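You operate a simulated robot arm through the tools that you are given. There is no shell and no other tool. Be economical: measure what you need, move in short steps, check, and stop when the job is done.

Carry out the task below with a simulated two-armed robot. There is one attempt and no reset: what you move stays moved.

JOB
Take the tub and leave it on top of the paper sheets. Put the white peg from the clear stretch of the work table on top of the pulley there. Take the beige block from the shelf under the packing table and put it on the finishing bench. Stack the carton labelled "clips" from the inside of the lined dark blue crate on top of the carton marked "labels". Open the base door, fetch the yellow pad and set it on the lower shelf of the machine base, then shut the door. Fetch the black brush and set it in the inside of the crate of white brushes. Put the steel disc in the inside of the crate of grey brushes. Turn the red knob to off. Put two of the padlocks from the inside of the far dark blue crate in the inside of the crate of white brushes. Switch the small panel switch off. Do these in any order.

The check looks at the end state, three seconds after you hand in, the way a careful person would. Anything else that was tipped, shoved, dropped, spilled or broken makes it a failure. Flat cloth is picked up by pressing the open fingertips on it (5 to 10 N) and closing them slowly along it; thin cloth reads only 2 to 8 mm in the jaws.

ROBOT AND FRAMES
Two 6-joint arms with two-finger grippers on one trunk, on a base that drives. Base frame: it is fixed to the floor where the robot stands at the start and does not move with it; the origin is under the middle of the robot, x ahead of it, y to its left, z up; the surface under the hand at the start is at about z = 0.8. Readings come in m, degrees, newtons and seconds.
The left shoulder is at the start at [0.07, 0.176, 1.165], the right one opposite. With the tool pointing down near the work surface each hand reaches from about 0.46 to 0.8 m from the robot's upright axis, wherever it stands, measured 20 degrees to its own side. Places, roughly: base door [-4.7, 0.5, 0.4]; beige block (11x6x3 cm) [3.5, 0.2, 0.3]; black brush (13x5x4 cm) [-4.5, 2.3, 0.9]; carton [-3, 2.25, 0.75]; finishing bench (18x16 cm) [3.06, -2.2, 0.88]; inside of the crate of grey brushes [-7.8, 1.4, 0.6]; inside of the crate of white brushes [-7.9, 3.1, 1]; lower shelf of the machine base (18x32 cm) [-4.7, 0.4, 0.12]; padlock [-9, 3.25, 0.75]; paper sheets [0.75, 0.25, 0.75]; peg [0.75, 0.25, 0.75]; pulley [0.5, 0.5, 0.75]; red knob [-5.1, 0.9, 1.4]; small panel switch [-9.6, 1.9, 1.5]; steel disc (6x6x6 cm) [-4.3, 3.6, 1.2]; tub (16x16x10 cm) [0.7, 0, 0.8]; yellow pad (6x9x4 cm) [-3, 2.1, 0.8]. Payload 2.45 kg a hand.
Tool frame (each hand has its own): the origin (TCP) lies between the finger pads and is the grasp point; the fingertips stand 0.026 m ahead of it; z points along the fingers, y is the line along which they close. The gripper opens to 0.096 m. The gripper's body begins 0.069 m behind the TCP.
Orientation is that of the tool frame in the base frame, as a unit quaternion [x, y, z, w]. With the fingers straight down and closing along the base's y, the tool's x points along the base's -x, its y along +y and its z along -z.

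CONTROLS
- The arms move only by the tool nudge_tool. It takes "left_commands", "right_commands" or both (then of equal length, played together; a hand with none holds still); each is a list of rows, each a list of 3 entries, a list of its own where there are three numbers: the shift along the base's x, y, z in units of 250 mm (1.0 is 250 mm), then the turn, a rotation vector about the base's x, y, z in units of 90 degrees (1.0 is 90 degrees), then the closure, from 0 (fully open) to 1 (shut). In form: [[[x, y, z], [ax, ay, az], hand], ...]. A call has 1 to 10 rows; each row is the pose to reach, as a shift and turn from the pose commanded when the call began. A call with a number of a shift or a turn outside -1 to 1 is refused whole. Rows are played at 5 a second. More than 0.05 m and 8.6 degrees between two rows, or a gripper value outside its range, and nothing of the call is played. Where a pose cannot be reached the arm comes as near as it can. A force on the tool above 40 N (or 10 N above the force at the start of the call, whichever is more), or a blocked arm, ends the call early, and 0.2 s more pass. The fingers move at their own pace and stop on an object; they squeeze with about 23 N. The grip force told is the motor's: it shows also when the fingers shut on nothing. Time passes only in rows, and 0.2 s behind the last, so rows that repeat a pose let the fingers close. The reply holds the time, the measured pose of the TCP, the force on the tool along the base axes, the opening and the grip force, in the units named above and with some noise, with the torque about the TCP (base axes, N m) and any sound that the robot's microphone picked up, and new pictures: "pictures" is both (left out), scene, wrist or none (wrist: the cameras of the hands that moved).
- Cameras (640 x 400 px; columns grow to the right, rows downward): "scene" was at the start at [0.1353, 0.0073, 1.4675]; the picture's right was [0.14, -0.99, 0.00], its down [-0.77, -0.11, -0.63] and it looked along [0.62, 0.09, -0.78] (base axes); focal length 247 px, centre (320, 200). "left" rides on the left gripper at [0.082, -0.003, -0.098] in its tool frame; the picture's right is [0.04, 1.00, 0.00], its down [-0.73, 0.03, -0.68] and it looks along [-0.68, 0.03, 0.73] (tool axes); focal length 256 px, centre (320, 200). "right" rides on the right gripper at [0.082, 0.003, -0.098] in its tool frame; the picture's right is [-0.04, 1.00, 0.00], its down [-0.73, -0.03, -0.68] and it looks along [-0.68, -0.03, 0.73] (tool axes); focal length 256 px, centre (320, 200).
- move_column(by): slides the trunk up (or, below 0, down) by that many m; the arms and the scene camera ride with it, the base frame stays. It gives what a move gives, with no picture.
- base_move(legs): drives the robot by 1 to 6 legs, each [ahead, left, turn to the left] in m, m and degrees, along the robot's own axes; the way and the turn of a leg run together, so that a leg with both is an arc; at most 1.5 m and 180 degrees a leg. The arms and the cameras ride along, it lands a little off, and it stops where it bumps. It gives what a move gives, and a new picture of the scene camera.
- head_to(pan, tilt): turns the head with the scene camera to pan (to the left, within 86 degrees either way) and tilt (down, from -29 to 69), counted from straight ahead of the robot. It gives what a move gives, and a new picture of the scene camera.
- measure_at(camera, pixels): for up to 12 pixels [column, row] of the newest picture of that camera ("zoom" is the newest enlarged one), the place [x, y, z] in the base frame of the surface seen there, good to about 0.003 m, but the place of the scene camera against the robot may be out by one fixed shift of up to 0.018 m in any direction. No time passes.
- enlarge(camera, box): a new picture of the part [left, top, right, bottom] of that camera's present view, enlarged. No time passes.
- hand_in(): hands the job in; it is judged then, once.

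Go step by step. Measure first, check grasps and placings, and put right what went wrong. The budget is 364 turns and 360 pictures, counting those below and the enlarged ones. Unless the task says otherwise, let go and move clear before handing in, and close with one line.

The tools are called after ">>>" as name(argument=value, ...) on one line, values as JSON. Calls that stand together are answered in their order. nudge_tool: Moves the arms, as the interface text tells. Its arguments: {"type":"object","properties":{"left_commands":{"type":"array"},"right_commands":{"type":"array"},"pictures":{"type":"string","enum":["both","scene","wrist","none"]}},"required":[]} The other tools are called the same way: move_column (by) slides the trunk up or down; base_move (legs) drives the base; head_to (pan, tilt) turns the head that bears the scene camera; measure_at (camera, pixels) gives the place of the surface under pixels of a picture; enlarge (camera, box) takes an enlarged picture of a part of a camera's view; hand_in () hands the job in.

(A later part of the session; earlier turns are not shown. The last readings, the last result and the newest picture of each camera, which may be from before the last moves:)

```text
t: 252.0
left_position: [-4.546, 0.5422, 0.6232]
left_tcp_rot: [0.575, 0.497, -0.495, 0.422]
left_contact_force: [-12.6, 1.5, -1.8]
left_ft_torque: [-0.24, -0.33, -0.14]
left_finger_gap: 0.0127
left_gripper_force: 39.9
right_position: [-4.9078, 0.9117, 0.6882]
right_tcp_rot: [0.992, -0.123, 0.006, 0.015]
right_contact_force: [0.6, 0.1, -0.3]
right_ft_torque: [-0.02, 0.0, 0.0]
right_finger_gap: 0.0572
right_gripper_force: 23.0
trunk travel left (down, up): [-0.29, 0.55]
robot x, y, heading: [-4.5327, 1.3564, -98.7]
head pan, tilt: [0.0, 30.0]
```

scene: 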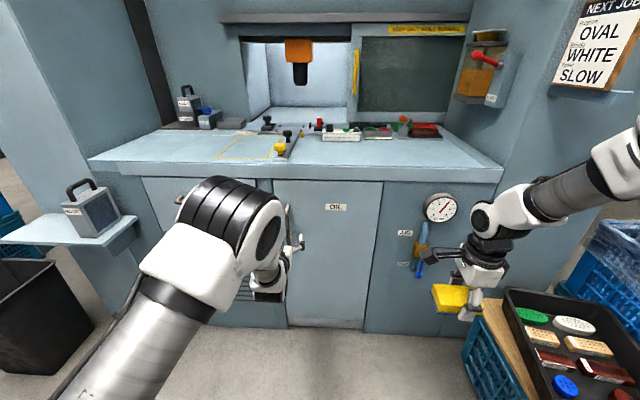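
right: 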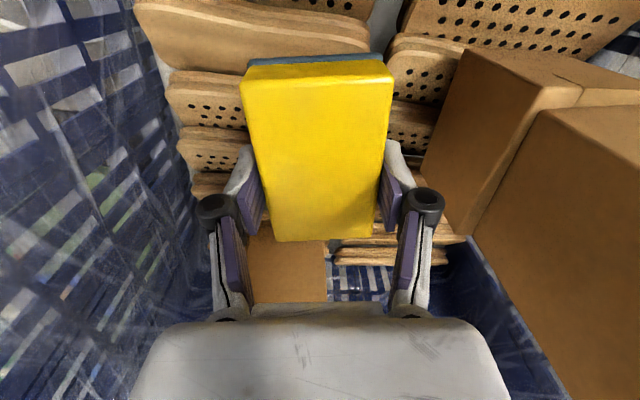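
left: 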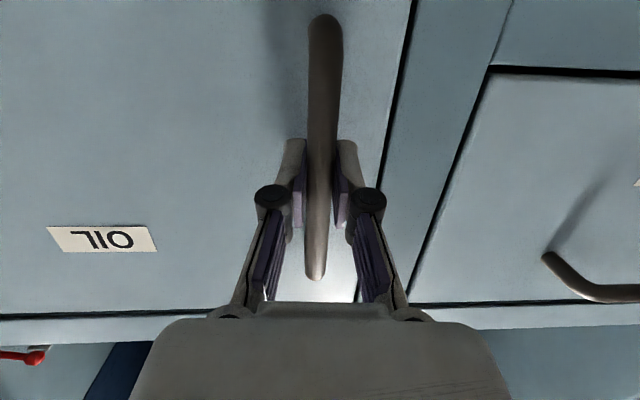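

The handle is gripped. I'll pull the door open along an arc about the hinge at (-4.845, 0.556).

>>> nudge_tool(left_commands=[[[0.0, 0.128, 0], [0, 0, 0.03], 1], [[-0.014, 0.264, 0], [0, 0, 0.07], 1], [[-0.043, 0.387, 0], [0, 0, 0.1], 1], [[-0.084, 0.506, 0], [0, 0, 0.14], 1], [[-0.136, 0.62, 0], [0, 0, 0.17], 1], [[-0.136, 0.62, 0], [0, 0, 0.17], 1]], pictures="both")

```text
t: 252.7
left_position: [-4.5486, 0.5928, 0.6235]
left_tcp_rot: [0.551, 0.518, -0.479, 0.446]
left_contact_force: [-9.4, -1.0, 5.0]
left_ft_torque: [0.67, -0.46, -0.16]
left_finger_gap: 0.0127
left_gripper_force: 39.8
left hand out of reach, approached as far as the arm can: row 2, 3
right_position: [-4.908, 0.9125, 0.6888]
right_tcp_rot: [0.992, -0.125, 0.005, 0.016]
right_contact_force: [0.1, 0.2, -0.9]
right_ft_torque: [-0.03, 0.06, 0.0]
right_finger_gap: 0.0572
right_gripper_force: 23.1
trunk travel left (down, up): [-0.29, 0.55]
robot x, y, heading: [-4.5323, 1.3543, -98.7]
head pan, tilt: [0.0, 30.0]
stopped in row 3 (left hand): the force on the tool passed its limit at 54 N (the readings are from after the stop); the commanded pose is now the measured one
```

scene: 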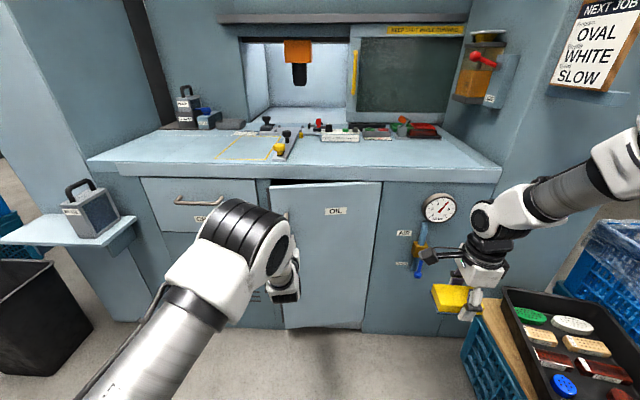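
left: 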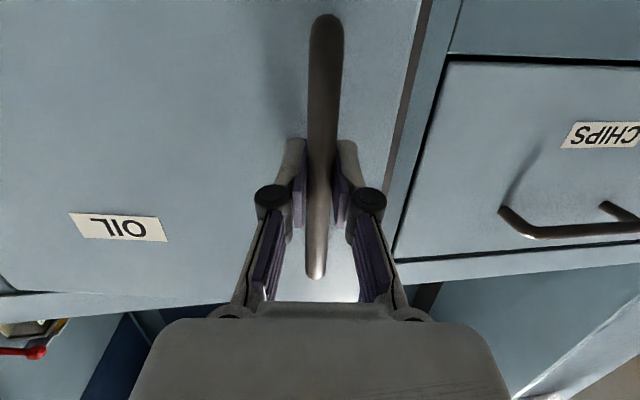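

The door is open about 10° but the arm is at its near limit. I'll continue along the arc by moving the base.

>>> base_move(legs=[[-0.048, -0.018, 0], [-0.045, -0.026, 0]])

```text
t: 254.1
left_position: [-4.5752, 0.6936, 0.6227]
left_tcp_rot: [0.55, 0.519, -0.478, 0.447]
left_contact_force: [-12.8, -5.9, 7.1]
left_ft_torque: [-0.33, 0.04, 0.04]
left_finger_gap: 0.0129
left_gripper_force: 39.9
right_position: [-4.9363, 1.0104, 0.6868]
right_tcp_rot: [0.992, -0.123, 0.006, 0.017]
right_contact_force: [0.8, 0.6, -1.1]
right_ft_torque: [0.01, -0.01, -0.01]
right_finger_gap: 0.0572
right_gripper_force: 22.7
trunk travel left (down, up): [-0.29, 0.55]
robot x, y, heading: [-4.5649, 1.4513, -99.1]
head pan, tilt: [0.0, 30.0]
```

scene: 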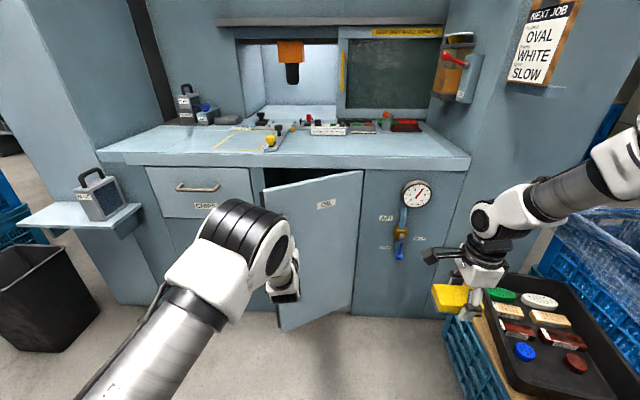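

The door is open about 27°. I'll continue to about 46°.

>>> base_move(legs=[[-0.04, -0.035, 0], [-0.03, -0.036, 0]])

```text
t: 255.8
left_position: [-4.6317, 0.7742, 0.6228]
left_tcp_rot: [0.548, 0.521, -0.477, 0.447]
left_contact_force: [5.4, 4.4, 9.1]
left_ft_torque: [0.25, -0.13, 0.18]
left_finger_gap: 0.0127
left_gripper_force: 39.0
right_position: [-4.9955, 1.0919, 0.6887]
right_tcp_rot: [0.992, -0.123, 0.005, 0.017]
right_contact_force: [0.5, -0.5, -1.5]
right_ft_torque: [0.0, 0.0, -0.02]
right_finger_gap: 0.0573
right_gripper_force: 23.5
trunk travel left (down, up): [-0.29, 0.55]
robot x, y, heading: [-4.6247, 1.5313, -98.8]
head pan, tilt: [0.0, 30.0]
stopped in leg 2: the force on the tool passed its limit at 42 N (the readings are from after the stop); the commanded pose is now the measured one
```

scene: 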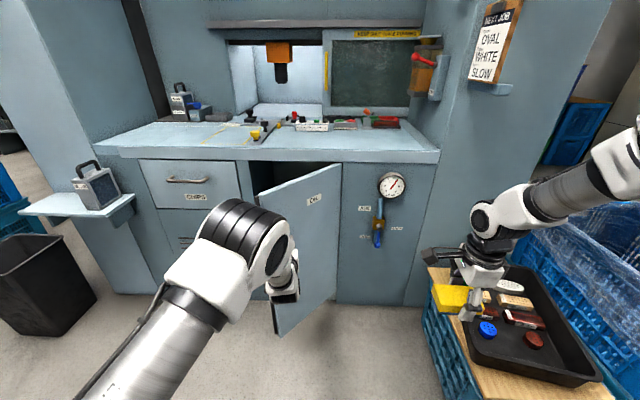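

The door is at about 45°. I'll release the handle and back the base away.

>>> nudge_tool(left_commands=[[[0, 0, 0], [0, 0, 0], 0.7], [[0, 0, 0], [0, 0, 0], 0.4], [[0, 0, 0], [0, 0, 0], 0.4]], pictures="none")

>>> base_move(legs=[[-0.13, 0, 0], [0, 0.24, 0]])

```text
t: 256.6
left_position: [-4.6339, 0.7744, 0.6201]
left_tcp_rot: [0.55, 0.522, -0.475, 0.446]
left_contact_force: [0.7, 0.3, 0.1]
left_ft_torque: [0.01, -0.03, 0.0]
left_finger_gap: 0.0575
left_gripper_force: 0.0
right_position: [-4.996, 1.0911, 0.6887]
right_tcp_rot: [0.992, -0.123, 0.006, 0.016]
right_contact_force: [0.3, 0.9, -0.5]
right_ft_torque: [0.02, 0.01, 0.0]
right_finger_gap: 0.0575
right_gripper_force: 22.9
trunk travel left (down, up): [-0.29, 0.55]
robot x, y, heading: [-4.6228, 1.5333, -98.6]
head pan, tilt: [0.0, 30.0]
```

```text
t: 259.2
left_position: [-4.3734, 0.8652, 0.6201]
left_tcp_rot: [0.549, 0.524, -0.475, 0.446]
left_contact_force: [0.1, 0.1, -0.2]
left_ft_torque: [0.0, 0.0, -0.02]
left_finger_gap: 0.0576
left_gripper_force: 0.1
right_position: [-4.7367, 1.1808, 0.6879]
right_tcp_rot: [0.992, -0.122, 0.005, 0.015]
right_contact_force: [0.6, -0.1, -0.8]
right_ft_torque: [0.01, 0.03, -0.04]
right_finger_gap: 0.0572
right_gripper_force: 22.9
trunk travel left (down, up): [-0.29, 0.55]
robot x, y, heading: [-4.3701, 1.6238, -98.5]
head pan, tilt: [0.0, 30.0]
```

scene: 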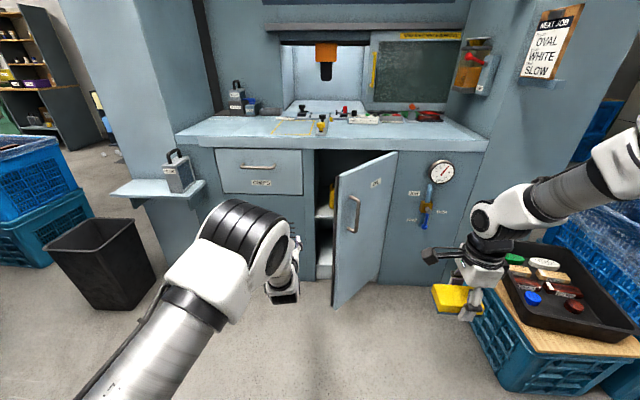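

The cabinet interior shows an upper shelf at (325,212) and a lower shelf near (325,268). I'll move the left hand forward inside the door's free edge, then push the door wider by driving right.

>>> nudge_tool(left_commands=[[[0, 0, 0], [0, 0, 0], 0.8], [[0, 0, 0], [0, 0, 0], 1], [[0, 0, 0], [0, 0, 0], 1]], pictures="none")

>>> base_move(legs=[[0.18, 0, 0], [0, -0.36, 0]])

```text
t: 260.0
left_position: [-4.3731, 0.8648, 0.6208]
left_tcp_rot: [0.549, 0.523, -0.475, 0.447]
left_contact_force: [0.3, 0.2, 0.2]
left_ft_torque: [0.01, -0.04, 0.01]
left_finger_gap: 0.0
left_gripper_force: 22.5
right_position: [-4.7386, 1.1811, 0.688]
right_tcp_rot: [0.992, -0.121, 0.006, 0.016]
right_contact_force: [0.2, 0.1, -1.2]
right_ft_torque: [-0.01, -0.04, -0.05]
right_finger_gap: 0.0574
right_gripper_force: 23.1
trunk travel left (down, up): [-0.29, 0.55]
robot x, y, heading: [-4.3635, 1.6244, -98.6]
head pan, tilt: [0.0, 30.0]
```

```text
t: 262.6
left_position: [-4.5368, 0.7055, 0.6201]
left_tcp_rot: [0.544, 0.529, -0.471, 0.449]
left_contact_force: [-1.0, -0.2, -0.7]
left_ft_torque: [0.0, 0.01, -0.01]
left_finger_gap: 0.0
left_gripper_force: 22.8
right_position: [-4.9097, 1.0216, 0.6878]
right_tcp_rot: [0.992, -0.122, 0.007, 0.016]
right_contact_force: [-0.1, 0.0, -0.2]
right_ft_torque: [0.04, 0.01, 0.01]
right_finger_gap: 0.057
right_gripper_force: 22.9
trunk travel left (down, up): [-0.29, 0.55]
robot x, y, heading: [-4.5358, 1.4661, -98.5]
head pan, tilt: [0.0, 30.0]
stopped in leg 2: the force on the tool passed its limit at 102 N (the readings are from after the stop); the commanded pose is now the measured one
```

scene: 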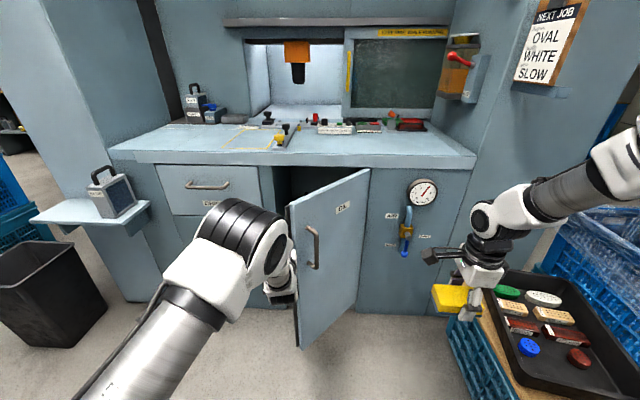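

The wrist bumped the door edge at driving speed. I'll push gently with the arm instead.

>>> nudge_tool(left_commands=[[[-0.04, 0, 0], [0, 0, 0], 1], [[-0.08, 0.0, 0], [0, 0, 0], 1], [[-0.13, 0.0, 0], [0, 0, 0], 1], [[-0.18, 0.0, 0], [0, 0, 0], 1], [[-0.23, 0, 0], [0, 0, 0], 1], [[-0.28, 0, 0], [0, 0, 0], 1], [[-0.33, 0, 0], [0, 0, 0], 1], [[-0.38, 0, 0], [0, 0, 0], 1]], pictures="both")

```text
t: 263.1
left_position: [-4.534, 0.7009, 0.617]
left_tcp_rot: [0.539, 0.535, -0.468, 0.451]
left_contact_force: [11.8, 6.9, 4.9]
left_ft_torque: [0.11, 0.19, -0.71]
left_finger_gap: 0.0
left_gripper_force: 22.9
left hand out of reach, approached as far as the arm can: row 1, 2
right_position: [-4.9059, 1.0199, 0.6886]
right_tcp_rot: [0.993, -0.119, 0.006, 0.015]
right_contact_force: [-0.2, 0.5, -1.6]
right_ft_torque: [0.04, -0.02, -0.01]
right_finger_gap: 0.0573
right_gripper_force: 23.1
trunk travel left (down, up): [-0.29, 0.55]
robot x, y, heading: [-4.5364, 1.4656, -98.4]
head pan, tilt: [0.0, 30.0]
stopped in row 2 (left hand): the force on the tool passed its limit at 48 N (the readings are from after the stop); the commanded pose is now the measured one
```

scene: 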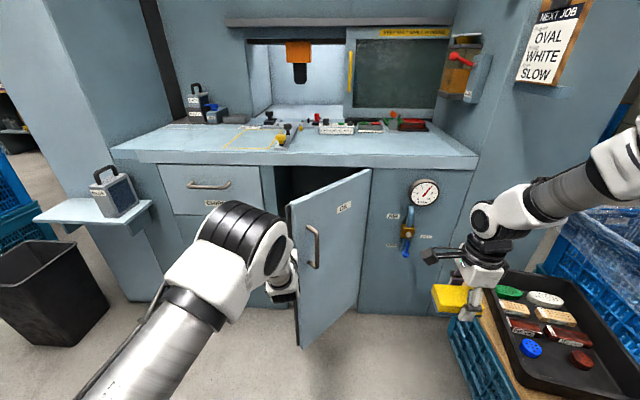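
left: 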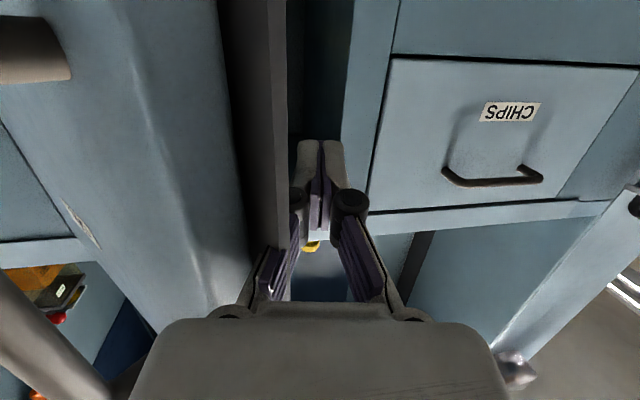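

The gripper body caught the door's edge. I'll measure the free edge and use just the closed fingertips on the inner side instead.

>>> measure_at(camera="scene", pixels=[[294, 215], [291, 230], [297, 300], [303, 340], [368, 180], [358, 300], [365, 240]])

>>> measure_at(camera="left", pixels=[[225, 60], [280, 60], [250, 100], [180, 60], [270, 150], [100, 80]])

```text
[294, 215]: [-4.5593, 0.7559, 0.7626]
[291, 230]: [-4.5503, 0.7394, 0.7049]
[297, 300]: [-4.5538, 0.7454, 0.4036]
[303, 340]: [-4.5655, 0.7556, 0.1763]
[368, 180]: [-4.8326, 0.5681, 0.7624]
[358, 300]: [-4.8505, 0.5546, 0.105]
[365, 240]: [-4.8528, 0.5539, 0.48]
```

```text
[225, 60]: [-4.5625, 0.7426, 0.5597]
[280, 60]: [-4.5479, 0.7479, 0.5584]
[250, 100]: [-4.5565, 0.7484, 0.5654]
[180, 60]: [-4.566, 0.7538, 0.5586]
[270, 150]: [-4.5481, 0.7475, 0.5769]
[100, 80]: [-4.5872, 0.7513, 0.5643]
```

The edge is at (-4.552, 0.747), so the door is at about 33°. I'll reposition the closed fingertips just inside the edge, then sweep it open with the base along the arc.

>>> nudge_tool(left_commands=[[[0.1, 0.05, 0], [0, 0, 0], 1], [[0.16, 0.15, 0], [0, 0, 0], 1], [[0.16, 0.18, 0], [0, 0, 0], 1], [[0.16, 0.18, 0], [0, 0, 0], 1]], pictures="wrist")

```text
t: 264.1
left_position: [-4.4978, 0.7441, 0.6155]
left_tcp_rot: [0.541, 0.533, -0.469, 0.451]
left_contact_force: [0.9, 0.1, -0.1]
left_ft_torque: [0.01, 0.03, 0.0]
left_finger_gap: 0.0004
left_gripper_force: 23.2
right_position: [-4.9068, 1.0202, 0.6884]
right_tcp_rot: [0.993, -0.12, 0.006, 0.015]
right_contact_force: [0.4, 0.4, -0.1]
right_ft_torque: [0.01, 0.03, -0.03]
right_finger_gap: 0.0574
right_gripper_force: 23.0
trunk travel left (down, up): [-0.29, 0.55]
robot x, y, heading: [-4.5383, 1.4639, -98.3]
head pan, tilt: [0.0, 30.0]
```

left: 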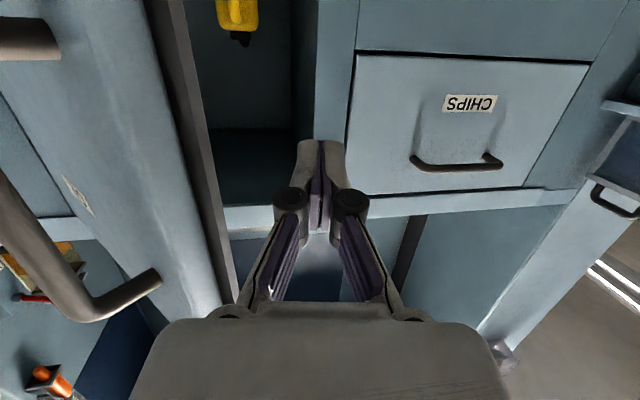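

>>> base_move(legs=[[-0.01, -0.05, 0], [-0.056, -0.12, 0]])

```text
t: 265.6
left_position: [-4.567, 0.779, 0.6144]
left_tcp_rot: [0.54, 0.54, -0.463, 0.451]
left_contact_force: [0.3, 0.1, -0.1]
left_ft_torque: [0.0, 0.04, -0.02]
left_finger_gap: 0.0
left_gripper_force: 23.3
right_position: [-4.9817, 1.0524, 0.6871]
right_tcp_rot: [0.993, -0.119, 0.006, 0.016]
right_contact_force: [0.1, -1.0, 0.5]
right_ft_torque: [0.02, -0.02, 0.01]
right_finger_gap: 0.0572
right_gripper_force: 22.8
trunk travel left (down, up): [-0.29, 0.55]
robot x, y, heading: [-4.6102, 1.4977, -98.0]
head pan, tilt: [0.0, 30.0]
stopped in leg 2: the force on the tool passed its limit at 52 N (the readings are from after the stop); the commanded pose is now the measured one
```

scene: 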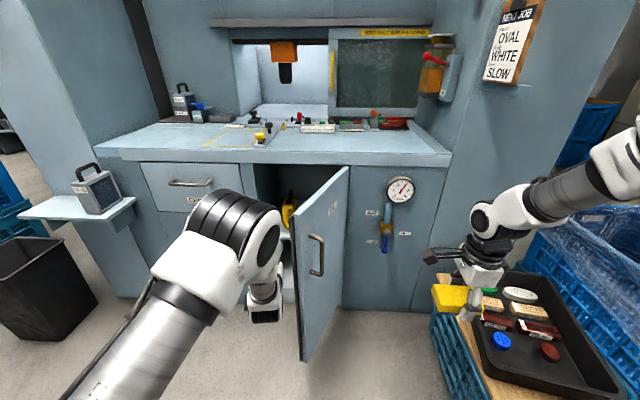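

The tap swung the door wider. I'll continue with another sweep.

>>> base_move(legs=[[-0.03, -0.07, 0], [-0.02, -0.07, 0]])

>>> measure_at(camera="scene", pixels=[[300, 250], [300, 300], [303, 350], [345, 170]])

```text
t: 267.2
left_position: [-4.7005, 0.8481, 0.6126]
left_tcp_rot: [0.54, 0.539, -0.463, 0.451]
left_contact_force: [-0.3, 0.9, -1.3]
left_ft_torque: [0.03, -0.03, 0.04]
left_finger_gap: 0.0
left_gripper_force: 23.0
right_position: [-5.1157, 1.1221, 0.6869]
right_tcp_rot: [0.993, -0.118, 0.006, 0.016]
right_contact_force: [0.2, 0.3, -0.2]
right_ft_torque: [-0.01, -0.03, 0.0]
right_finger_gap: 0.0572
right_gripper_force: 22.9
trunk travel left (down, up): [-0.29, 0.55]
robot x, y, heading: [-4.7485, 1.5718, -98.0]
head pan, tilt: [0.0, 30.0]
```

scene: 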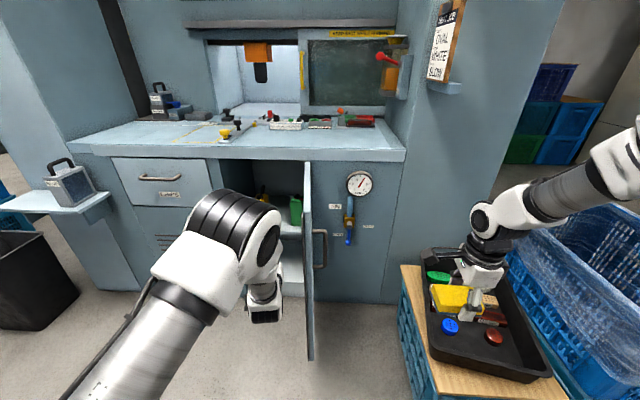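

```text
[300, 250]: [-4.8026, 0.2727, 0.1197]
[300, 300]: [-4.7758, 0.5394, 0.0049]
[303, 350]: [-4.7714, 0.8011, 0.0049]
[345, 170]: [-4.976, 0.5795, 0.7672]
```

The door is at roughly 80°. One more gentle sweep to open it past 90°.

>>> base_move(legs=[[0, -0.08, 0], [0, -0.08, 0]])

```text
t: 268.9
left_position: [-4.83, 0.8676, 0.6124]
left_tcp_rot: [0.535, 0.545, -0.461, 0.452]
left_contact_force: [0.9, -0.6, 0.7]
left_ft_torque: [-0.02, -0.02, -0.01]
left_finger_gap: 0.0002
left_gripper_force: 22.9
right_position: [-5.2523, 1.1412, 0.6877]
right_tcp_rot: [0.993, -0.118, 0.006, 0.017]
right_contact_force: [0.1, 0.1, -0.4]
right_ft_torque: [0.03, 0.04, 0.02]
right_finger_gap: 0.0576
right_gripper_force: 22.7
trunk travel left (down, up): [-0.29, 0.55]
robot x, y, heading: [-4.8846, 1.5858, -98.4]
head pan, tilt: [0.0, 30.0]
stopped in leg 2: the force on the tool passed its limit at 74 N (the readings are from after the stop); the commanded pose is now the measured one
```

scene: 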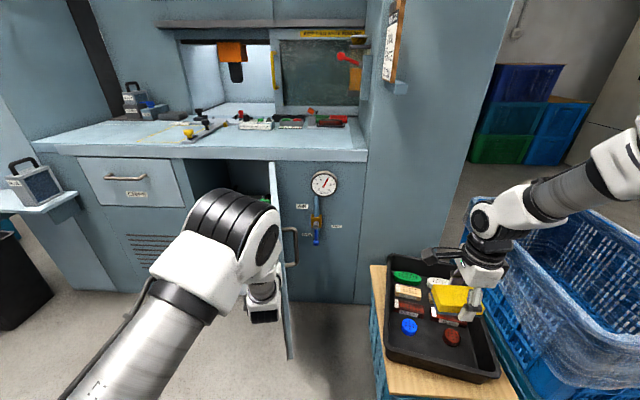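

The door is past 90°. I'll move the base back east and look inside the cabinet.

>>> base_move(legs=[[-0.05, 0.15, 0], [0, 0.3, 0]])

>>> enlarge(camera="scene", box=[260, 130, 460, 330])

```text
t: 271.9
left_position: [-4.3841, 0.8514, 0.6132]
left_tcp_rot: [0.535, 0.545, -0.461, 0.452]
left_contact_force: [-0.1, -0.6, -0.1]
left_ft_torque: [0.04, 0.02, 0.01]
left_finger_gap: 0.0001
left_gripper_force: 23.2
right_position: [-4.8033, 1.1272, 0.6872]
right_tcp_rot: [0.993, -0.119, 0.006, 0.015]
right_contact_force: [0.0, -0.1, -1.0]
right_ft_torque: [0.02, 0.04, 0.0]
right_finger_gap: 0.0573
right_gripper_force: 22.5
trunk travel left (down, up): [-0.29, 0.55]
robot x, y, heading: [-4.4345, 1.5722, -98.2]
head pan, tilt: [0.0, 30.0]
```

scene: 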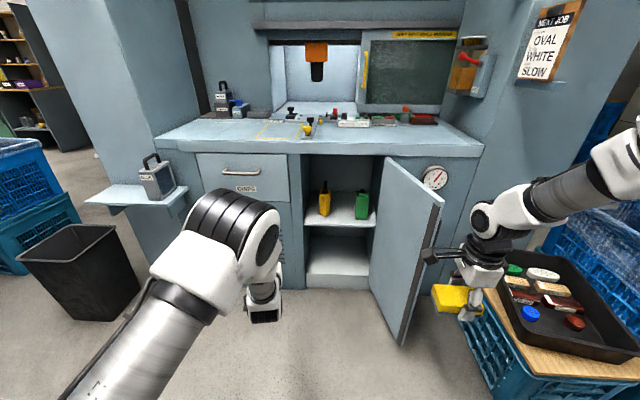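

```text
2.00 times, centred on (360, 230) of scene
```

zoom: 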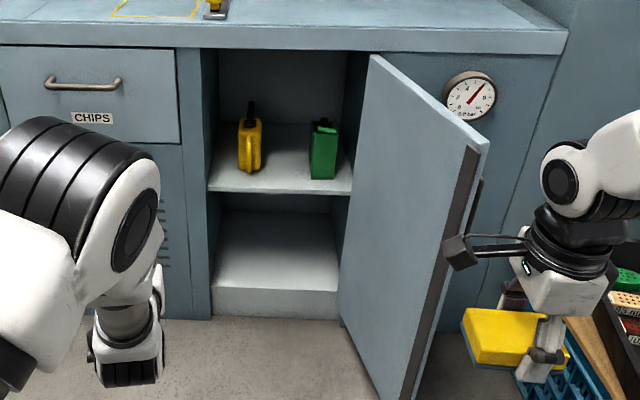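

>>> measure_at(camera="scene", pixels=[[335, 258], [320, 270], [360, 270], [335, 245], [335, 276], [335, 222], [310, 260], [365, 258], [335, 228], [400, 250], [430, 220], [435, 200]])

```text
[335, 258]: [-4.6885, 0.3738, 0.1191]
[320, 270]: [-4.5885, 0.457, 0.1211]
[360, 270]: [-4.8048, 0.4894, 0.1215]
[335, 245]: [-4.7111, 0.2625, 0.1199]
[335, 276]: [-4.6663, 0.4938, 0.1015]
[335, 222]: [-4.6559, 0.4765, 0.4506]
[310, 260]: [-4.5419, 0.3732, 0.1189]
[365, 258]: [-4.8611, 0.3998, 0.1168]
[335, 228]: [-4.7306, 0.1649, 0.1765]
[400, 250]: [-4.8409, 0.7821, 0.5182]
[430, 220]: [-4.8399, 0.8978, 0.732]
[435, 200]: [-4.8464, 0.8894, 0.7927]
```

The lower shelf is at z≈0.118 (x -4.54..-4.86, y 0.2..0.50), the upper shelf at about 0.44, and the door stands at x≈-4.845. I'll retract the left hand pointing down and yaw the right hand (with the pad) back to normal.

>>> nudge_tool(left_commands=[[[0.05, 0.076, 0], [0.089, -0.013, 0], 1], [[0.1, 0.152, 0], [0.178, -0.026, 0], 1], [[0.15, 0.228, 0], [0.267, -0.039, 0], 1], [[0.2, 0.304, 0], [0.356, -0.052, 0], 1], [[0.25, 0.38, 0], [0.445, -0.065, 0], 1], [[0.3, 0.456, 0], [0.534, -0.078, 0], 1], [[0.35, 0.532, 0], [0.623, -0.091, 0], 1], [[0.4, 0.608, 0], [0.712, -0.104, 0], 1], [[0.45, 0.684, 0], [0.801, -0.117, 0], 1], [[0.5, 0.76, 0], [0.89, -0.13, 0], 1]], right_commands=[[[0, 0, 0], [0, 0, 0.09], 1], [[0, 0, 0], [0, 0, 0.18], 1], [[0, 0, 0], [0, 0, 0.27], 1], [[0, 0, 0], [0, 0, 0.36], 1], [[0, 0, 0], [0, 0, 0.45], 1], [[0, 0, 0], [0, 0, 0.54], 1], [[0, 0, 0], [0, 0, 0.63], 1], [[0, 0, 0], [0, 0, 0.72], 1], [[0, 0, 0], [0, 0, 0.81], 1], [[0, 0, 0], [0, 0, 0.9], 1]], pictures="scene")

```text
t: 274.1
left_position: [-4.234, 1.0422, 0.6082]
left_tcp_rot: [0.741, 0.667, 0.05, 0.053]
left_contact_force: [-0.1, 0.4, -0.6]
left_ft_torque: [-0.02, -0.03, 0.01]
left_finger_gap: 0.0
left_gripper_force: 23.3
left hand out of reach, approached as far as the arm can: row 7, 8, 9, 10
right_position: [-4.8052, 1.1273, 0.6873]
right_tcp_rot: [0.832, 0.555, 0.015, 0.009]
right_contact_force: [-0.4, -0.5, -1.4]
right_ft_torque: [-0.04, 0.02, -0.01]
right_finger_gap: 0.0575
right_gripper_force: 23.2
trunk travel left (down, up): [-0.29, 0.55]
robot x, y, heading: [-4.4303, 1.5709, -98.3]
head pan, tilt: [0.0, 30.0]
```

scene: 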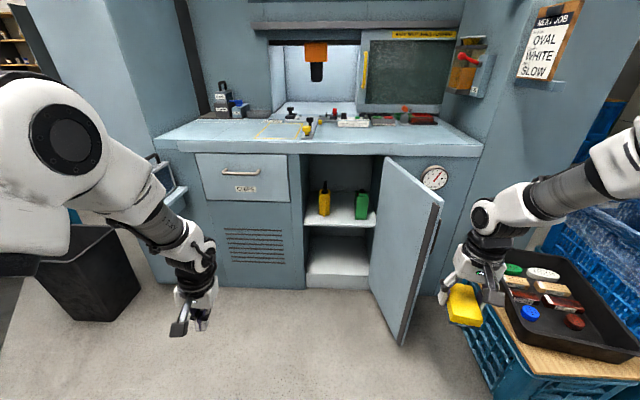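

I'll finish the right yaw and shift it toward the opening's centre line, then pitch it 45° forward.

>>> nudge_tool(right_commands=[[[0.12, 0, 0], [0, 0, 0.08], 1], [[0.24, 0, 0], [0, 0, 0.16], 1], [[0.36, 0, 0], [0, 0, 0.16], 1], [[0.46, 0, 0], [0, 0, 0.16], 1]], pictures="none")

>>> nudge_tool(right_commands=[[[0, 0, 0], [-0.085, 0.012, 0], 1], [[0, 0, 0], [-0.17, 0.024, 0], 1], [[0, 0, 0], [-0.255, 0.036, 0], 1], [[0, 0, 0], [-0.34, 0.049, 0], 1], [[0, 0, 0], [-0.425, 0.061, 0], 1], [[0, 0, 0], [-0.495, 0.071, 0], 1], [[0, 0, 0], [-0.495, 0.071, 0], 1]], pictures="both")

```text
t: 275.1
left_position: [-4.2331, 1.0415, 0.6067]
left_tcp_rot: [0.741, 0.667, 0.049, 0.052]
left_contact_force: [-0.8, 0.1, -0.8]
left_ft_torque: [0.0, 0.03, 0.02]
left_finger_gap: 0.0
left_gripper_force: 23.2
right_position: [-4.6881, 1.1281, 0.6882]
right_tcp_rot: [0.756, 0.654, 0.016, 0.005]
right_contact_force: [-0.2, -0.6, -1.2]
right_ft_torque: [0.02, 0.01, 0.0]
right_finger_gap: 0.0573
right_gripper_force: 22.7
trunk travel left (down, up): [-0.29, 0.55]
robot x, y, heading: [-4.4323, 1.5732, -98.1]
head pan, tilt: [0.0, 30.0]
```

```text
t: 276.7
left_position: [-4.2335, 1.0418, 0.6083]
left_tcp_rot: [0.741, 0.667, 0.05, 0.053]
left_contact_force: [-0.5, 0.0, -0.4]
left_ft_torque: [0.0, 0.02, 0.01]
left_finger_gap: 0.0
left_gripper_force: 23.1
right_position: [-4.6892, 1.1177, 0.6974]
right_tcp_rot: [0.705, 0.597, -0.268, 0.273]
right_contact_force: [-0.2, -0.1, -1.0]
right_ft_torque: [-0.02, -0.01, -0.01]
right_finger_gap: 0.0575
right_gripper_force: 23.3
right hand out of reach, approached as far as the arm can: row 4, 6, 7
trunk travel left (down, up): [-0.29, 0.55]
robot x, y, heading: [-4.4325, 1.57, -98.4]
head pan, tilt: [0.0, 30.0]
```

scene: 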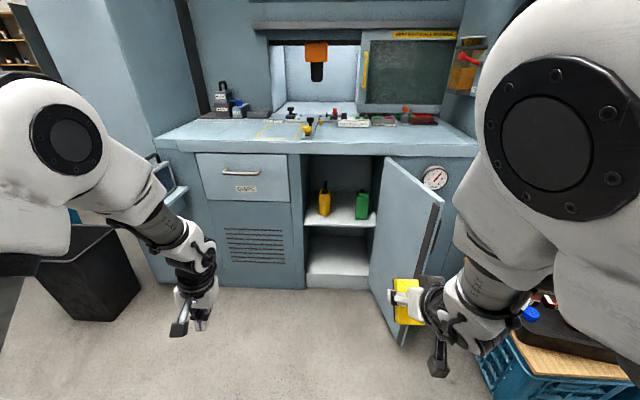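
right: 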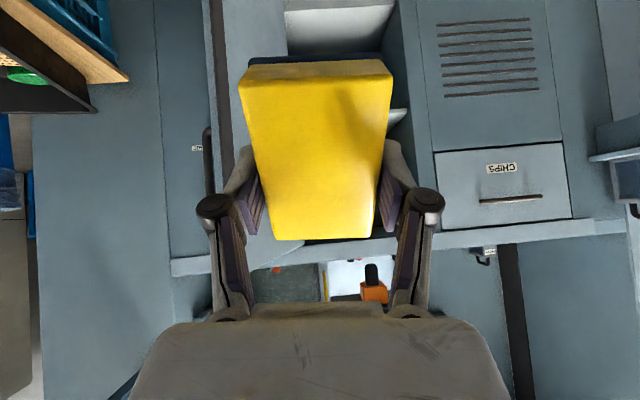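

The pad is held at 45°. I'll lower the trunk and drive in.

>>> move_column(by=-0.28)

>>> base_move(legs=[[0, 0.07, 0], [0.4, 0, 0]])

>>> head_to(pan=-12, tilt=45)

```text
t: 279.6
left_position: [-4.2337, 1.0408, 0.3269]
left_tcp_rot: [0.741, 0.668, 0.05, 0.053]
left_contact_force: [0.3, 0.8, 0.0]
left_ft_torque: [-0.01, 0.02, 0.0]
left_finger_gap: 0.0
left_gripper_force: 22.8
right_position: [-4.6895, 1.1195, 0.4104]
right_tcp_rot: [0.708, 0.598, -0.263, 0.269]
right_contact_force: [-0.2, 0.9, -0.3]
right_ft_torque: [-0.01, 0.0, 0.02]
right_finger_gap: 0.0574
right_gripper_force: 22.7
trunk travel left (down, up): [-0.01, 0.83]
robot x, y, heading: [-4.4323, 1.5745, -98.3]
head pan, tilt: [0.0, 30.0]
```

```text
t: 282.6
left_position: [-4.2228, 0.6403, 0.3271]
left_tcp_rot: [0.741, 0.667, 0.05, 0.053]
left_contact_force: [0.3, 0.4, 0.1]
left_ft_torque: [0.01, 0.02, 0.02]
left_finger_gap: 0.0003
left_gripper_force: 23.0
right_position: [-4.678, 0.7168, 0.4111]
right_tcp_rot: [0.708, 0.597, -0.263, 0.269]
right_contact_force: [0.5, 0.2, -0.3]
right_ft_torque: [0.01, 0.02, -0.01]
right_finger_gap: 0.0574
right_gripper_force: 23.4
trunk travel left (down, up): [-0.01, 0.83]
robot x, y, heading: [-4.4197, 1.1706, -98.5]
head pan, tilt: [0.0, 30.0]
```

scene: 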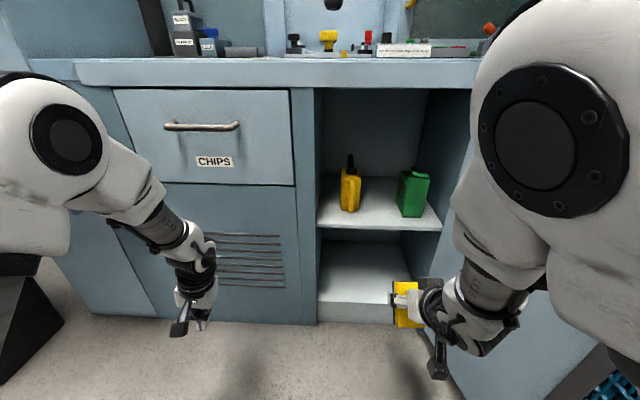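

```text
t: 283.4
left_position: [-4.2223, 0.6416, 0.3277]
left_tcp_rot: [0.741, 0.667, 0.05, 0.052]
left_contact_force: [0.6, -1.2, -0.5]
left_ft_torque: [0.05, 0.04, -0.01]
left_finger_gap: 0.0
left_gripper_force: 22.9
right_position: [-4.6792, 0.7183, 0.4096]
right_tcp_rot: [0.711, 0.595, -0.262, 0.269]
right_contact_force: [-0.6, -0.7, -0.8]
right_ft_torque: [-0.01, -0.01, 0.01]
right_finger_gap: 0.0572
right_gripper_force: 23.2
trunk travel left (down, up): [-0.01, 0.83]
robot x, y, heading: [-4.4214, 1.1732, -98.8]
head pan, tilt: [-12.0, 45.0]
```

scene: 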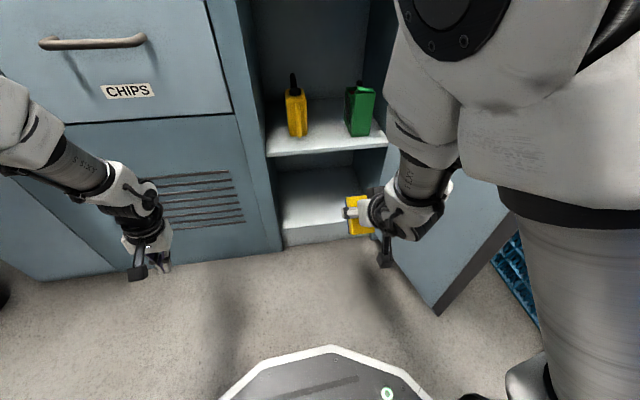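

I'll lower and extend the pad into the cabinet in stages.

>>> nudge_tool(right_commands=[[[0.01, -0.14, -0.1], [0, 0, 0], 1], [[0.02, -0.28, -0.2], [0, 0, 0], 1], [[0.03, -0.42, -0.3], [0, 0, 0], 1], [[0.04, -0.56, -0.4], [0, 0, 0], 1], [[0.04, -0.7, -0.5], [0, 0, 0], 1], [[0.04, -0.84, -0.6], [0, 0, 0], 1], [[0.04, -0.98, -0.68], [0, 0, 0], 1], [[0.04, -0.98, -0.68], [0, 0, 0], 1]], pictures="both")

```text
t: 285.2
left_position: [-4.2224, 0.641, 0.3265]
left_tcp_rot: [0.741, 0.667, 0.05, 0.053]
left_contact_force: [-0.1, 0.4, 0.1]
left_ft_torque: [0.01, -0.01, -0.01]
left_finger_gap: 0.0002
left_gripper_force: 22.9
right_position: [-4.6835, 0.4591, 0.2621]
right_tcp_rot: [0.706, 0.608, -0.236, 0.275]
right_contact_force: [0.1, -0.1, -0.9]
right_ft_torque: [-0.02, -0.01, 0.0]
right_finger_gap: 0.0576
right_gripper_force: 23.3
right hand out of reach, approached as far as the arm can: row 1, 2, 3, 4, 5, 6, 7, 8
trunk travel left (down, up): [-0.01, 0.83]
robot x, y, heading: [-4.4225, 1.1731, -98.1]
head pan, tilt: [-12.0, 45.0]
```

scene: 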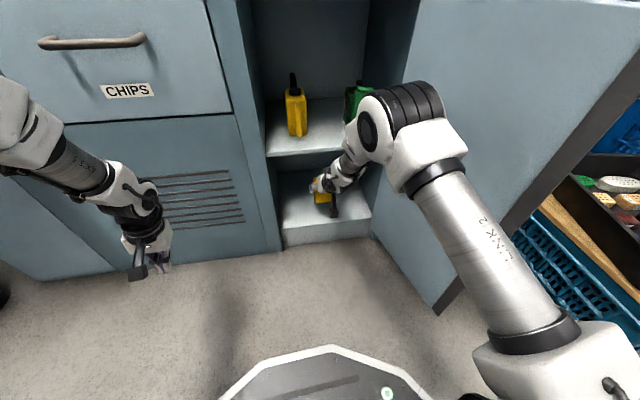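
right: 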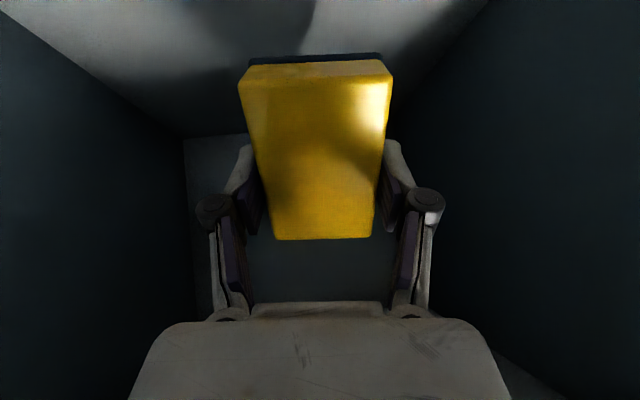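

The pad is in the cabinet at z 0.262. I'll check the elbow's clearance to the upper shelf and door.

>>> measure_at(camera="scene", pixels=[[400, 105], [370, 110], [355, 170], [340, 185], [430, 95], [358, 88], [345, 160], [450, 180]])

```text
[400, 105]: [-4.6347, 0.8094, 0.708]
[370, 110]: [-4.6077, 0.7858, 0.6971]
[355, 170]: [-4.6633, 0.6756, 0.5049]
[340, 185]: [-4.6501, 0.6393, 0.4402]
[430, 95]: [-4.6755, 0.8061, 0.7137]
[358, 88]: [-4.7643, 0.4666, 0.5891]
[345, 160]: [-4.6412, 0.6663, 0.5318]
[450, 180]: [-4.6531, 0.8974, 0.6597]
```

Everything is clear. I'll lower toward the shelf.

>>> nudge_tool(right_commands=[[[0, -0.04, -0.1], [0, 0, 0], 1], [[0, -0.06, -0.2], [0, 0, 0], 1], [[0, -0.08, -0.27], [0, 0, 0], 1], [[0, -0.08, -0.31], [0, 0, 0], 1], [[0, -0.08, -0.31], [0, 0, 0], 1]], pictures="both")

```text
t: 286.4
left_position: [-4.2223, 0.6403, 0.327]
left_tcp_rot: [0.741, 0.667, 0.05, 0.053]
left_contact_force: [0.0, 0.4, -0.6]
left_ft_torque: [0.0, -0.03, 0.0]
left_finger_gap: 0.0001
left_gripper_force: 22.6
right_position: [-4.6841, 0.4418, 0.1813]
right_tcp_rot: [0.71, 0.617, -0.207, 0.269]
right_contact_force: [0.3, 0.4, -0.2]
right_ft_torque: [0.01, -0.05, 0.02]
right_finger_gap: 0.0575
right_gripper_force: 22.9
right hand out of reach, approached as far as the arm can: row 3, 4, 5
trunk travel left (down, up): [-0.01, 0.83]
robot x, y, heading: [-4.4223, 1.1708, -98.5]
head pan, tilt: [-12.0, 45.0]
```

scene: 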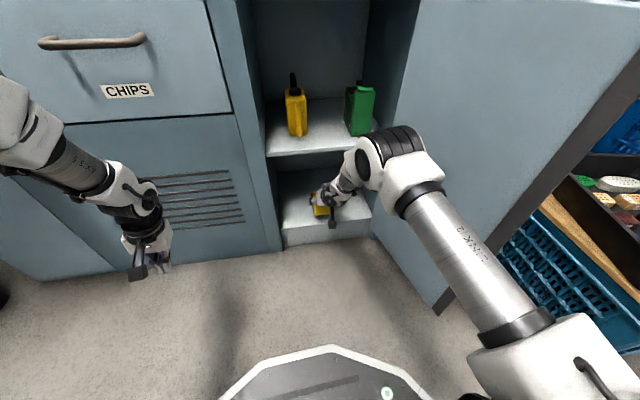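
right: 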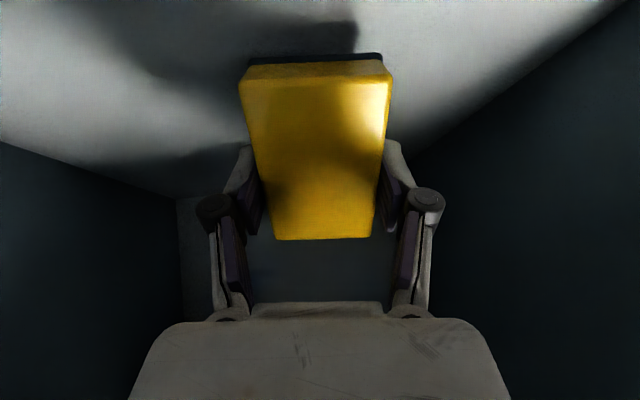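

>>> nudge_tool(right_commands=[[[0, 0, -0.03], [0, 0, 0], 1], [[0, 0, -0.06], [0, 0, 0], 1], [[0, 0, -0.09], [0, 0, 0], 1], [[0, 0, -0.12], [0, 0, 0], 1], [[0, 0, -0.12], [0, 0, 0], 1]], pictures="wrist")

```text
t: 287.6
left_position: [-4.223, 0.642, 0.3274]
left_tcp_rot: [0.741, 0.668, 0.049, 0.053]
left_contact_force: [-0.1, 0.5, 0.4]
left_ft_torque: [0.0, -0.01, -0.03]
left_finger_gap: 0.0001
left_gripper_force: 23.5
right_position: [-4.6863, 0.4436, 0.1536]
right_tcp_rot: [0.708, 0.62, -0.203, 0.271]
right_contact_force: [-0.1, -5.3, 14.1]
right_ft_torque: [0.26, 0.35, 0.12]
right_finger_gap: 0.0574
right_gripper_force: 22.3
right hand out of reach, approached as far as the arm can: row 1, 2, 3, 4, 5
trunk travel left (down, up): [-0.01, 0.83]
robot x, y, heading: [-4.4213, 1.1705, -98.6]
head pan, tilt: [-12.0, 45.0]
```

right: 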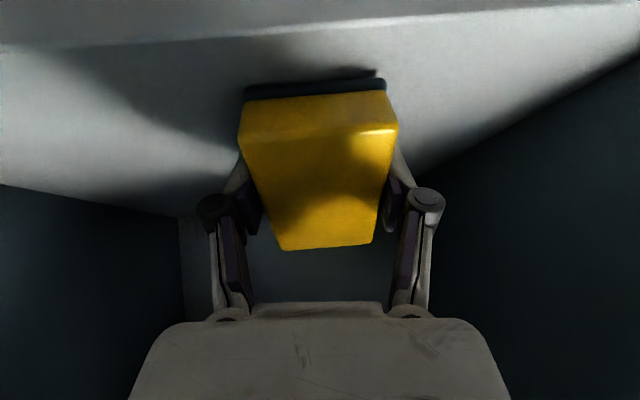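

The pad touches (14 N) and has rotated toward flat. I'll open here and retreat backward.

>>> nudge_tool(right_commands=[[[0, 0, 0], [0, 0, 0], 0.8], [[0, 0, 0], [0, 0, 0], 0.5], [[0, 0, 0], [0, 0, 0], 0.2], [[0, 0, 0], [0, 0, 0], 0.2]], pictures="wrist")

```text
t: 288.6
left_position: [-4.2232, 0.6401, 0.3278]
left_tcp_rot: [0.741, 0.667, 0.05, 0.053]
left_contact_force: [-0.6, 0.2, 0.1]
left_ft_torque: [0.03, 0.03, 0.01]
left_finger_gap: 0.0
left_gripper_force: 22.5
right_position: [-4.6867, 0.4446, 0.15]
right_tcp_rot: [0.709, 0.619, -0.202, 0.269]
right_contact_force: [-0.4, -0.3, -0.9]
right_ft_torque: [0.04, 0.01, 0.0]
right_finger_gap: 0.0769
right_gripper_force: 0.1
trunk travel left (down, up): [-0.01, 0.83]
robot x, y, heading: [-4.4202, 1.1684, -98.6]
head pan, tilt: [-12.0, 45.0]
```

right: 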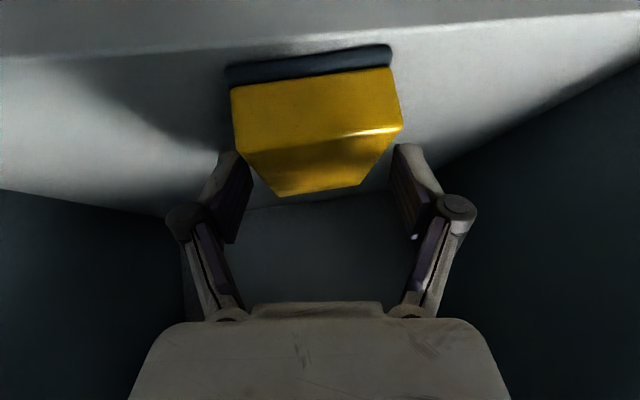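

The pad lies flat on the shelf. I'll withdraw the hand and measure the pad's position.

>>> measure_at(camera="right", pixels=[[315, 72], [315, 48], [315, 110], [315, 190], [240, 90], [395, 90]])

>>> nudge_tool(right_commands=[[[0, 0.08, 0.06], [0, 0, 0], 0.2], [[0, 0.2, 0.14], [0, 0, 0], 0.2], [[0, 0.36, 0.2], [0, 0, 0], 0.2], [[0, 0.52, 0.28], [0, 0, 0], 0.2], [[0, 0.68, 0.4], [0, 0, 0], 0.2], [[0, 0.82, 0.52], [0, 0, 0], 0.2], [[0, 0.94, 0.66], [0, 0, 0], 0.2], [[0, 0.94, 0.66], [0, 0, 0], 0.2]], pictures="both")

```text
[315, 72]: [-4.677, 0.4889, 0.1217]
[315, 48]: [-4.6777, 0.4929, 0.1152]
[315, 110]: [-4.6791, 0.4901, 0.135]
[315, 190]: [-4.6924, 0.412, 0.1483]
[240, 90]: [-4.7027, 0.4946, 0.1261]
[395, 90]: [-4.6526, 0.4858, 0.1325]
```

```text
t: 290.4
left_position: [-4.2228, 0.6407, 0.3269]
left_tcp_rot: [0.741, 0.667, 0.05, 0.052]
left_contact_force: [0.0, -0.4, 0.1]
left_ft_torque: [-0.01, 0.0, 0.02]
left_finger_gap: 0.0001
left_gripper_force: 23.8
right_position: [-4.6693, 0.6701, 0.3425]
right_tcp_rot: [0.705, 0.613, -0.226, 0.277]
right_contact_force: [0.0, -0.3, -0.4]
right_ft_torque: [0.0, 0.01, 0.01]
right_finger_gap: 0.0767
right_gripper_force: 0.1
right hand out of reach, approached as far as the arm can: row 1, 2, 3, 4, 5, 6, 7, 8
trunk travel left (down, up): [-0.01, 0.83]
robot x, y, heading: [-4.4224, 1.1738, -98.3]
head pan, tilt: [-12.0, 45.0]
```

scene: 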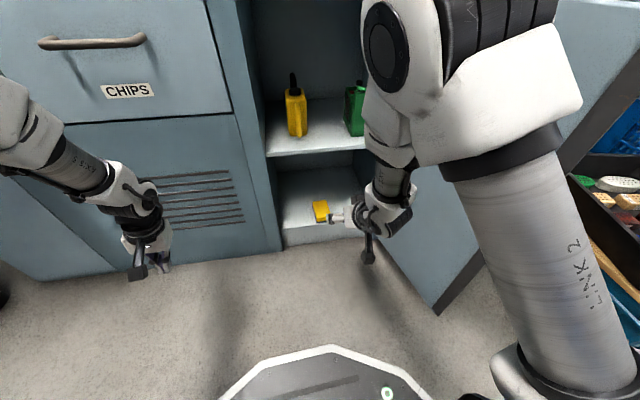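
right: 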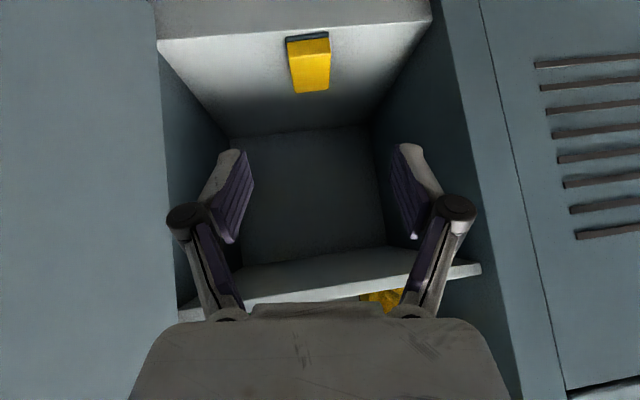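

The pad's rear is at y 0.490, very near the shelf's front edge (0.498). I'll push it about 5 cm further in with the closed fingers.

>>> nudge_tool(right_commands=[[[-0.02, -0.05, -0.15], [0, 0, 0], 0.6], [[-0.03, -0.15, -0.3], [0, 0, 0], 1], [[-0.04, -0.22, -0.45], [0, 0, 0], 1], [[-0.04, -0.3, -0.6], [0, 0, 0], 1], [[-0.04, -0.38, -0.71], [0, 0, 0], 1], [[-0.04, -0.38, -0.71], [0, 0, 0], 1]], pictures="wrist")

```text
t: 291.8
left_position: [-4.2234, 0.64, 0.327]
left_tcp_rot: [0.741, 0.668, 0.05, 0.052]
left_contact_force: [-0.4, 0.3, -0.1]
left_ft_torque: [0.01, -0.03, 0.0]
left_finger_gap: 0.0002
left_gripper_force: 22.8
right_position: [-4.7134, 0.5611, 0.1692]
right_tcp_rot: [0.7, 0.619, -0.207, 0.291]
right_contact_force: [-0.1, -0.3, -0.8]
right_ft_torque: [0.04, 0.0, -0.02]
right_finger_gap: 0.0
right_gripper_force: 22.7
right hand out of reach, approached as far as the arm can: row 1, 2, 3, 4, 5, 6
trunk travel left (down, up): [-0.01, 0.83]
robot x, y, heading: [-4.4195, 1.1707, -98.5]
head pan, tilt: [-12.0, 45.0]
```

right: 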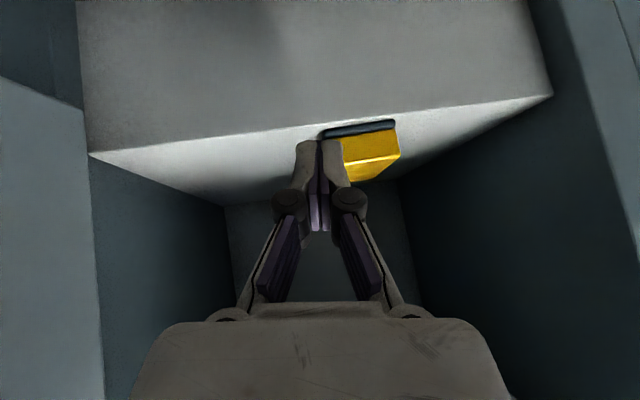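

I need to shift 3.5 cm toward +x to centre on the pad, then push.

>>> nudge_tool(right_commands=[[[0.07, 0.03, 0], [0, 0, 0], 1], [[0.14, 0.03, 0], [0, 0, 0], 1], [[0.14, -0.04, -0.02], [0, 0, 0], 1], [[0.14, -0.12, -0.03], [0, 0, 0], 1], [[0.14, -0.2, -0.03], [0, 0, 0], 1], [[0.14, -0.28, -0.03], [0, 0, 0], 1], [[0.14, -0.36, -0.03], [0, 0, 0], 1], [[0.14, -0.4, -0.03], [0, 0, 0], 1], [[0.14, -0.4, -0.03], [0, 0, 0], 1]], pictures="wrist")

```text
t: 293.8
left_position: [-4.2224, 0.6399, 0.3277]
left_tcp_rot: [0.741, 0.667, 0.051, 0.052]
left_contact_force: [1.6, 0.2, 0.9]
left_ft_torque: [0.02, 0.01, 0.01]
left_finger_gap: 0.0
left_gripper_force: 23.1
right_position: [-4.6805, 0.4584, 0.166]
right_tcp_rot: [0.699, 0.62, -0.207, 0.29]
right_contact_force: [0.0, 0.7, 0.6]
right_ft_torque: [-0.02, 0.02, -0.04]
right_finger_gap: 0.0001
right_gripper_force: 22.8
right hand out of reach, approached as far as the arm can: row 1, 2, 3
trunk travel left (down, up): [-0.01, 0.83]
robot x, y, heading: [-4.424, 1.1703, -98.4]
head pan, tilt: [-12.0, 45.0]
```

right: 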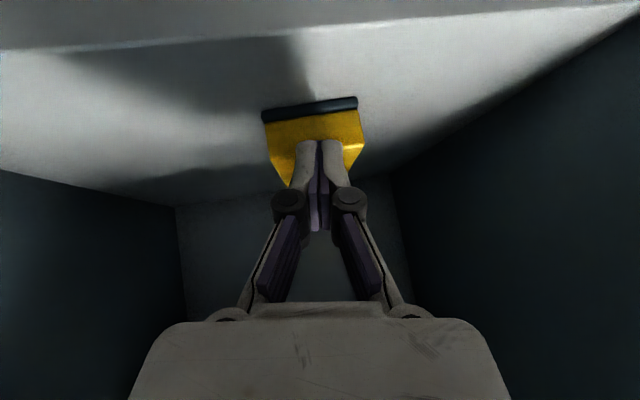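

>>> measure_at(camera="right", pixels=[[310, 113], [345, 108], [275, 118], [310, 45], [355, 130]])

>>> nudge_tool(right_commands=[[[0, 0.16, 0.02], [0, 0, 0], 1], [[0, 0.32, 0.06], [0, 0, 0], 1], [[0, 0.48, 0.2], [0, 0, 0], 1], [[0, 0.64, 0.35], [0, 0, 0], 1], [[0, 0.78, 0.5], [0, 0, 0], 1], [[0, 0.9, 0.65], [0, 0, 0], 1], [[0, 0.9, 0.65], [0, 0, 0], 1]], pictures="wrist")

```text
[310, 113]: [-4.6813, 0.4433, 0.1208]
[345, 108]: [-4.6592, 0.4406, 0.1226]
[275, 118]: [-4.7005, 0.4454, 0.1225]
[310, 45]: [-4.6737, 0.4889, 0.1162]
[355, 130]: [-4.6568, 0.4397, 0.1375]
```

```text
refused: row 3 steps farther than a row can; nothing moved
```

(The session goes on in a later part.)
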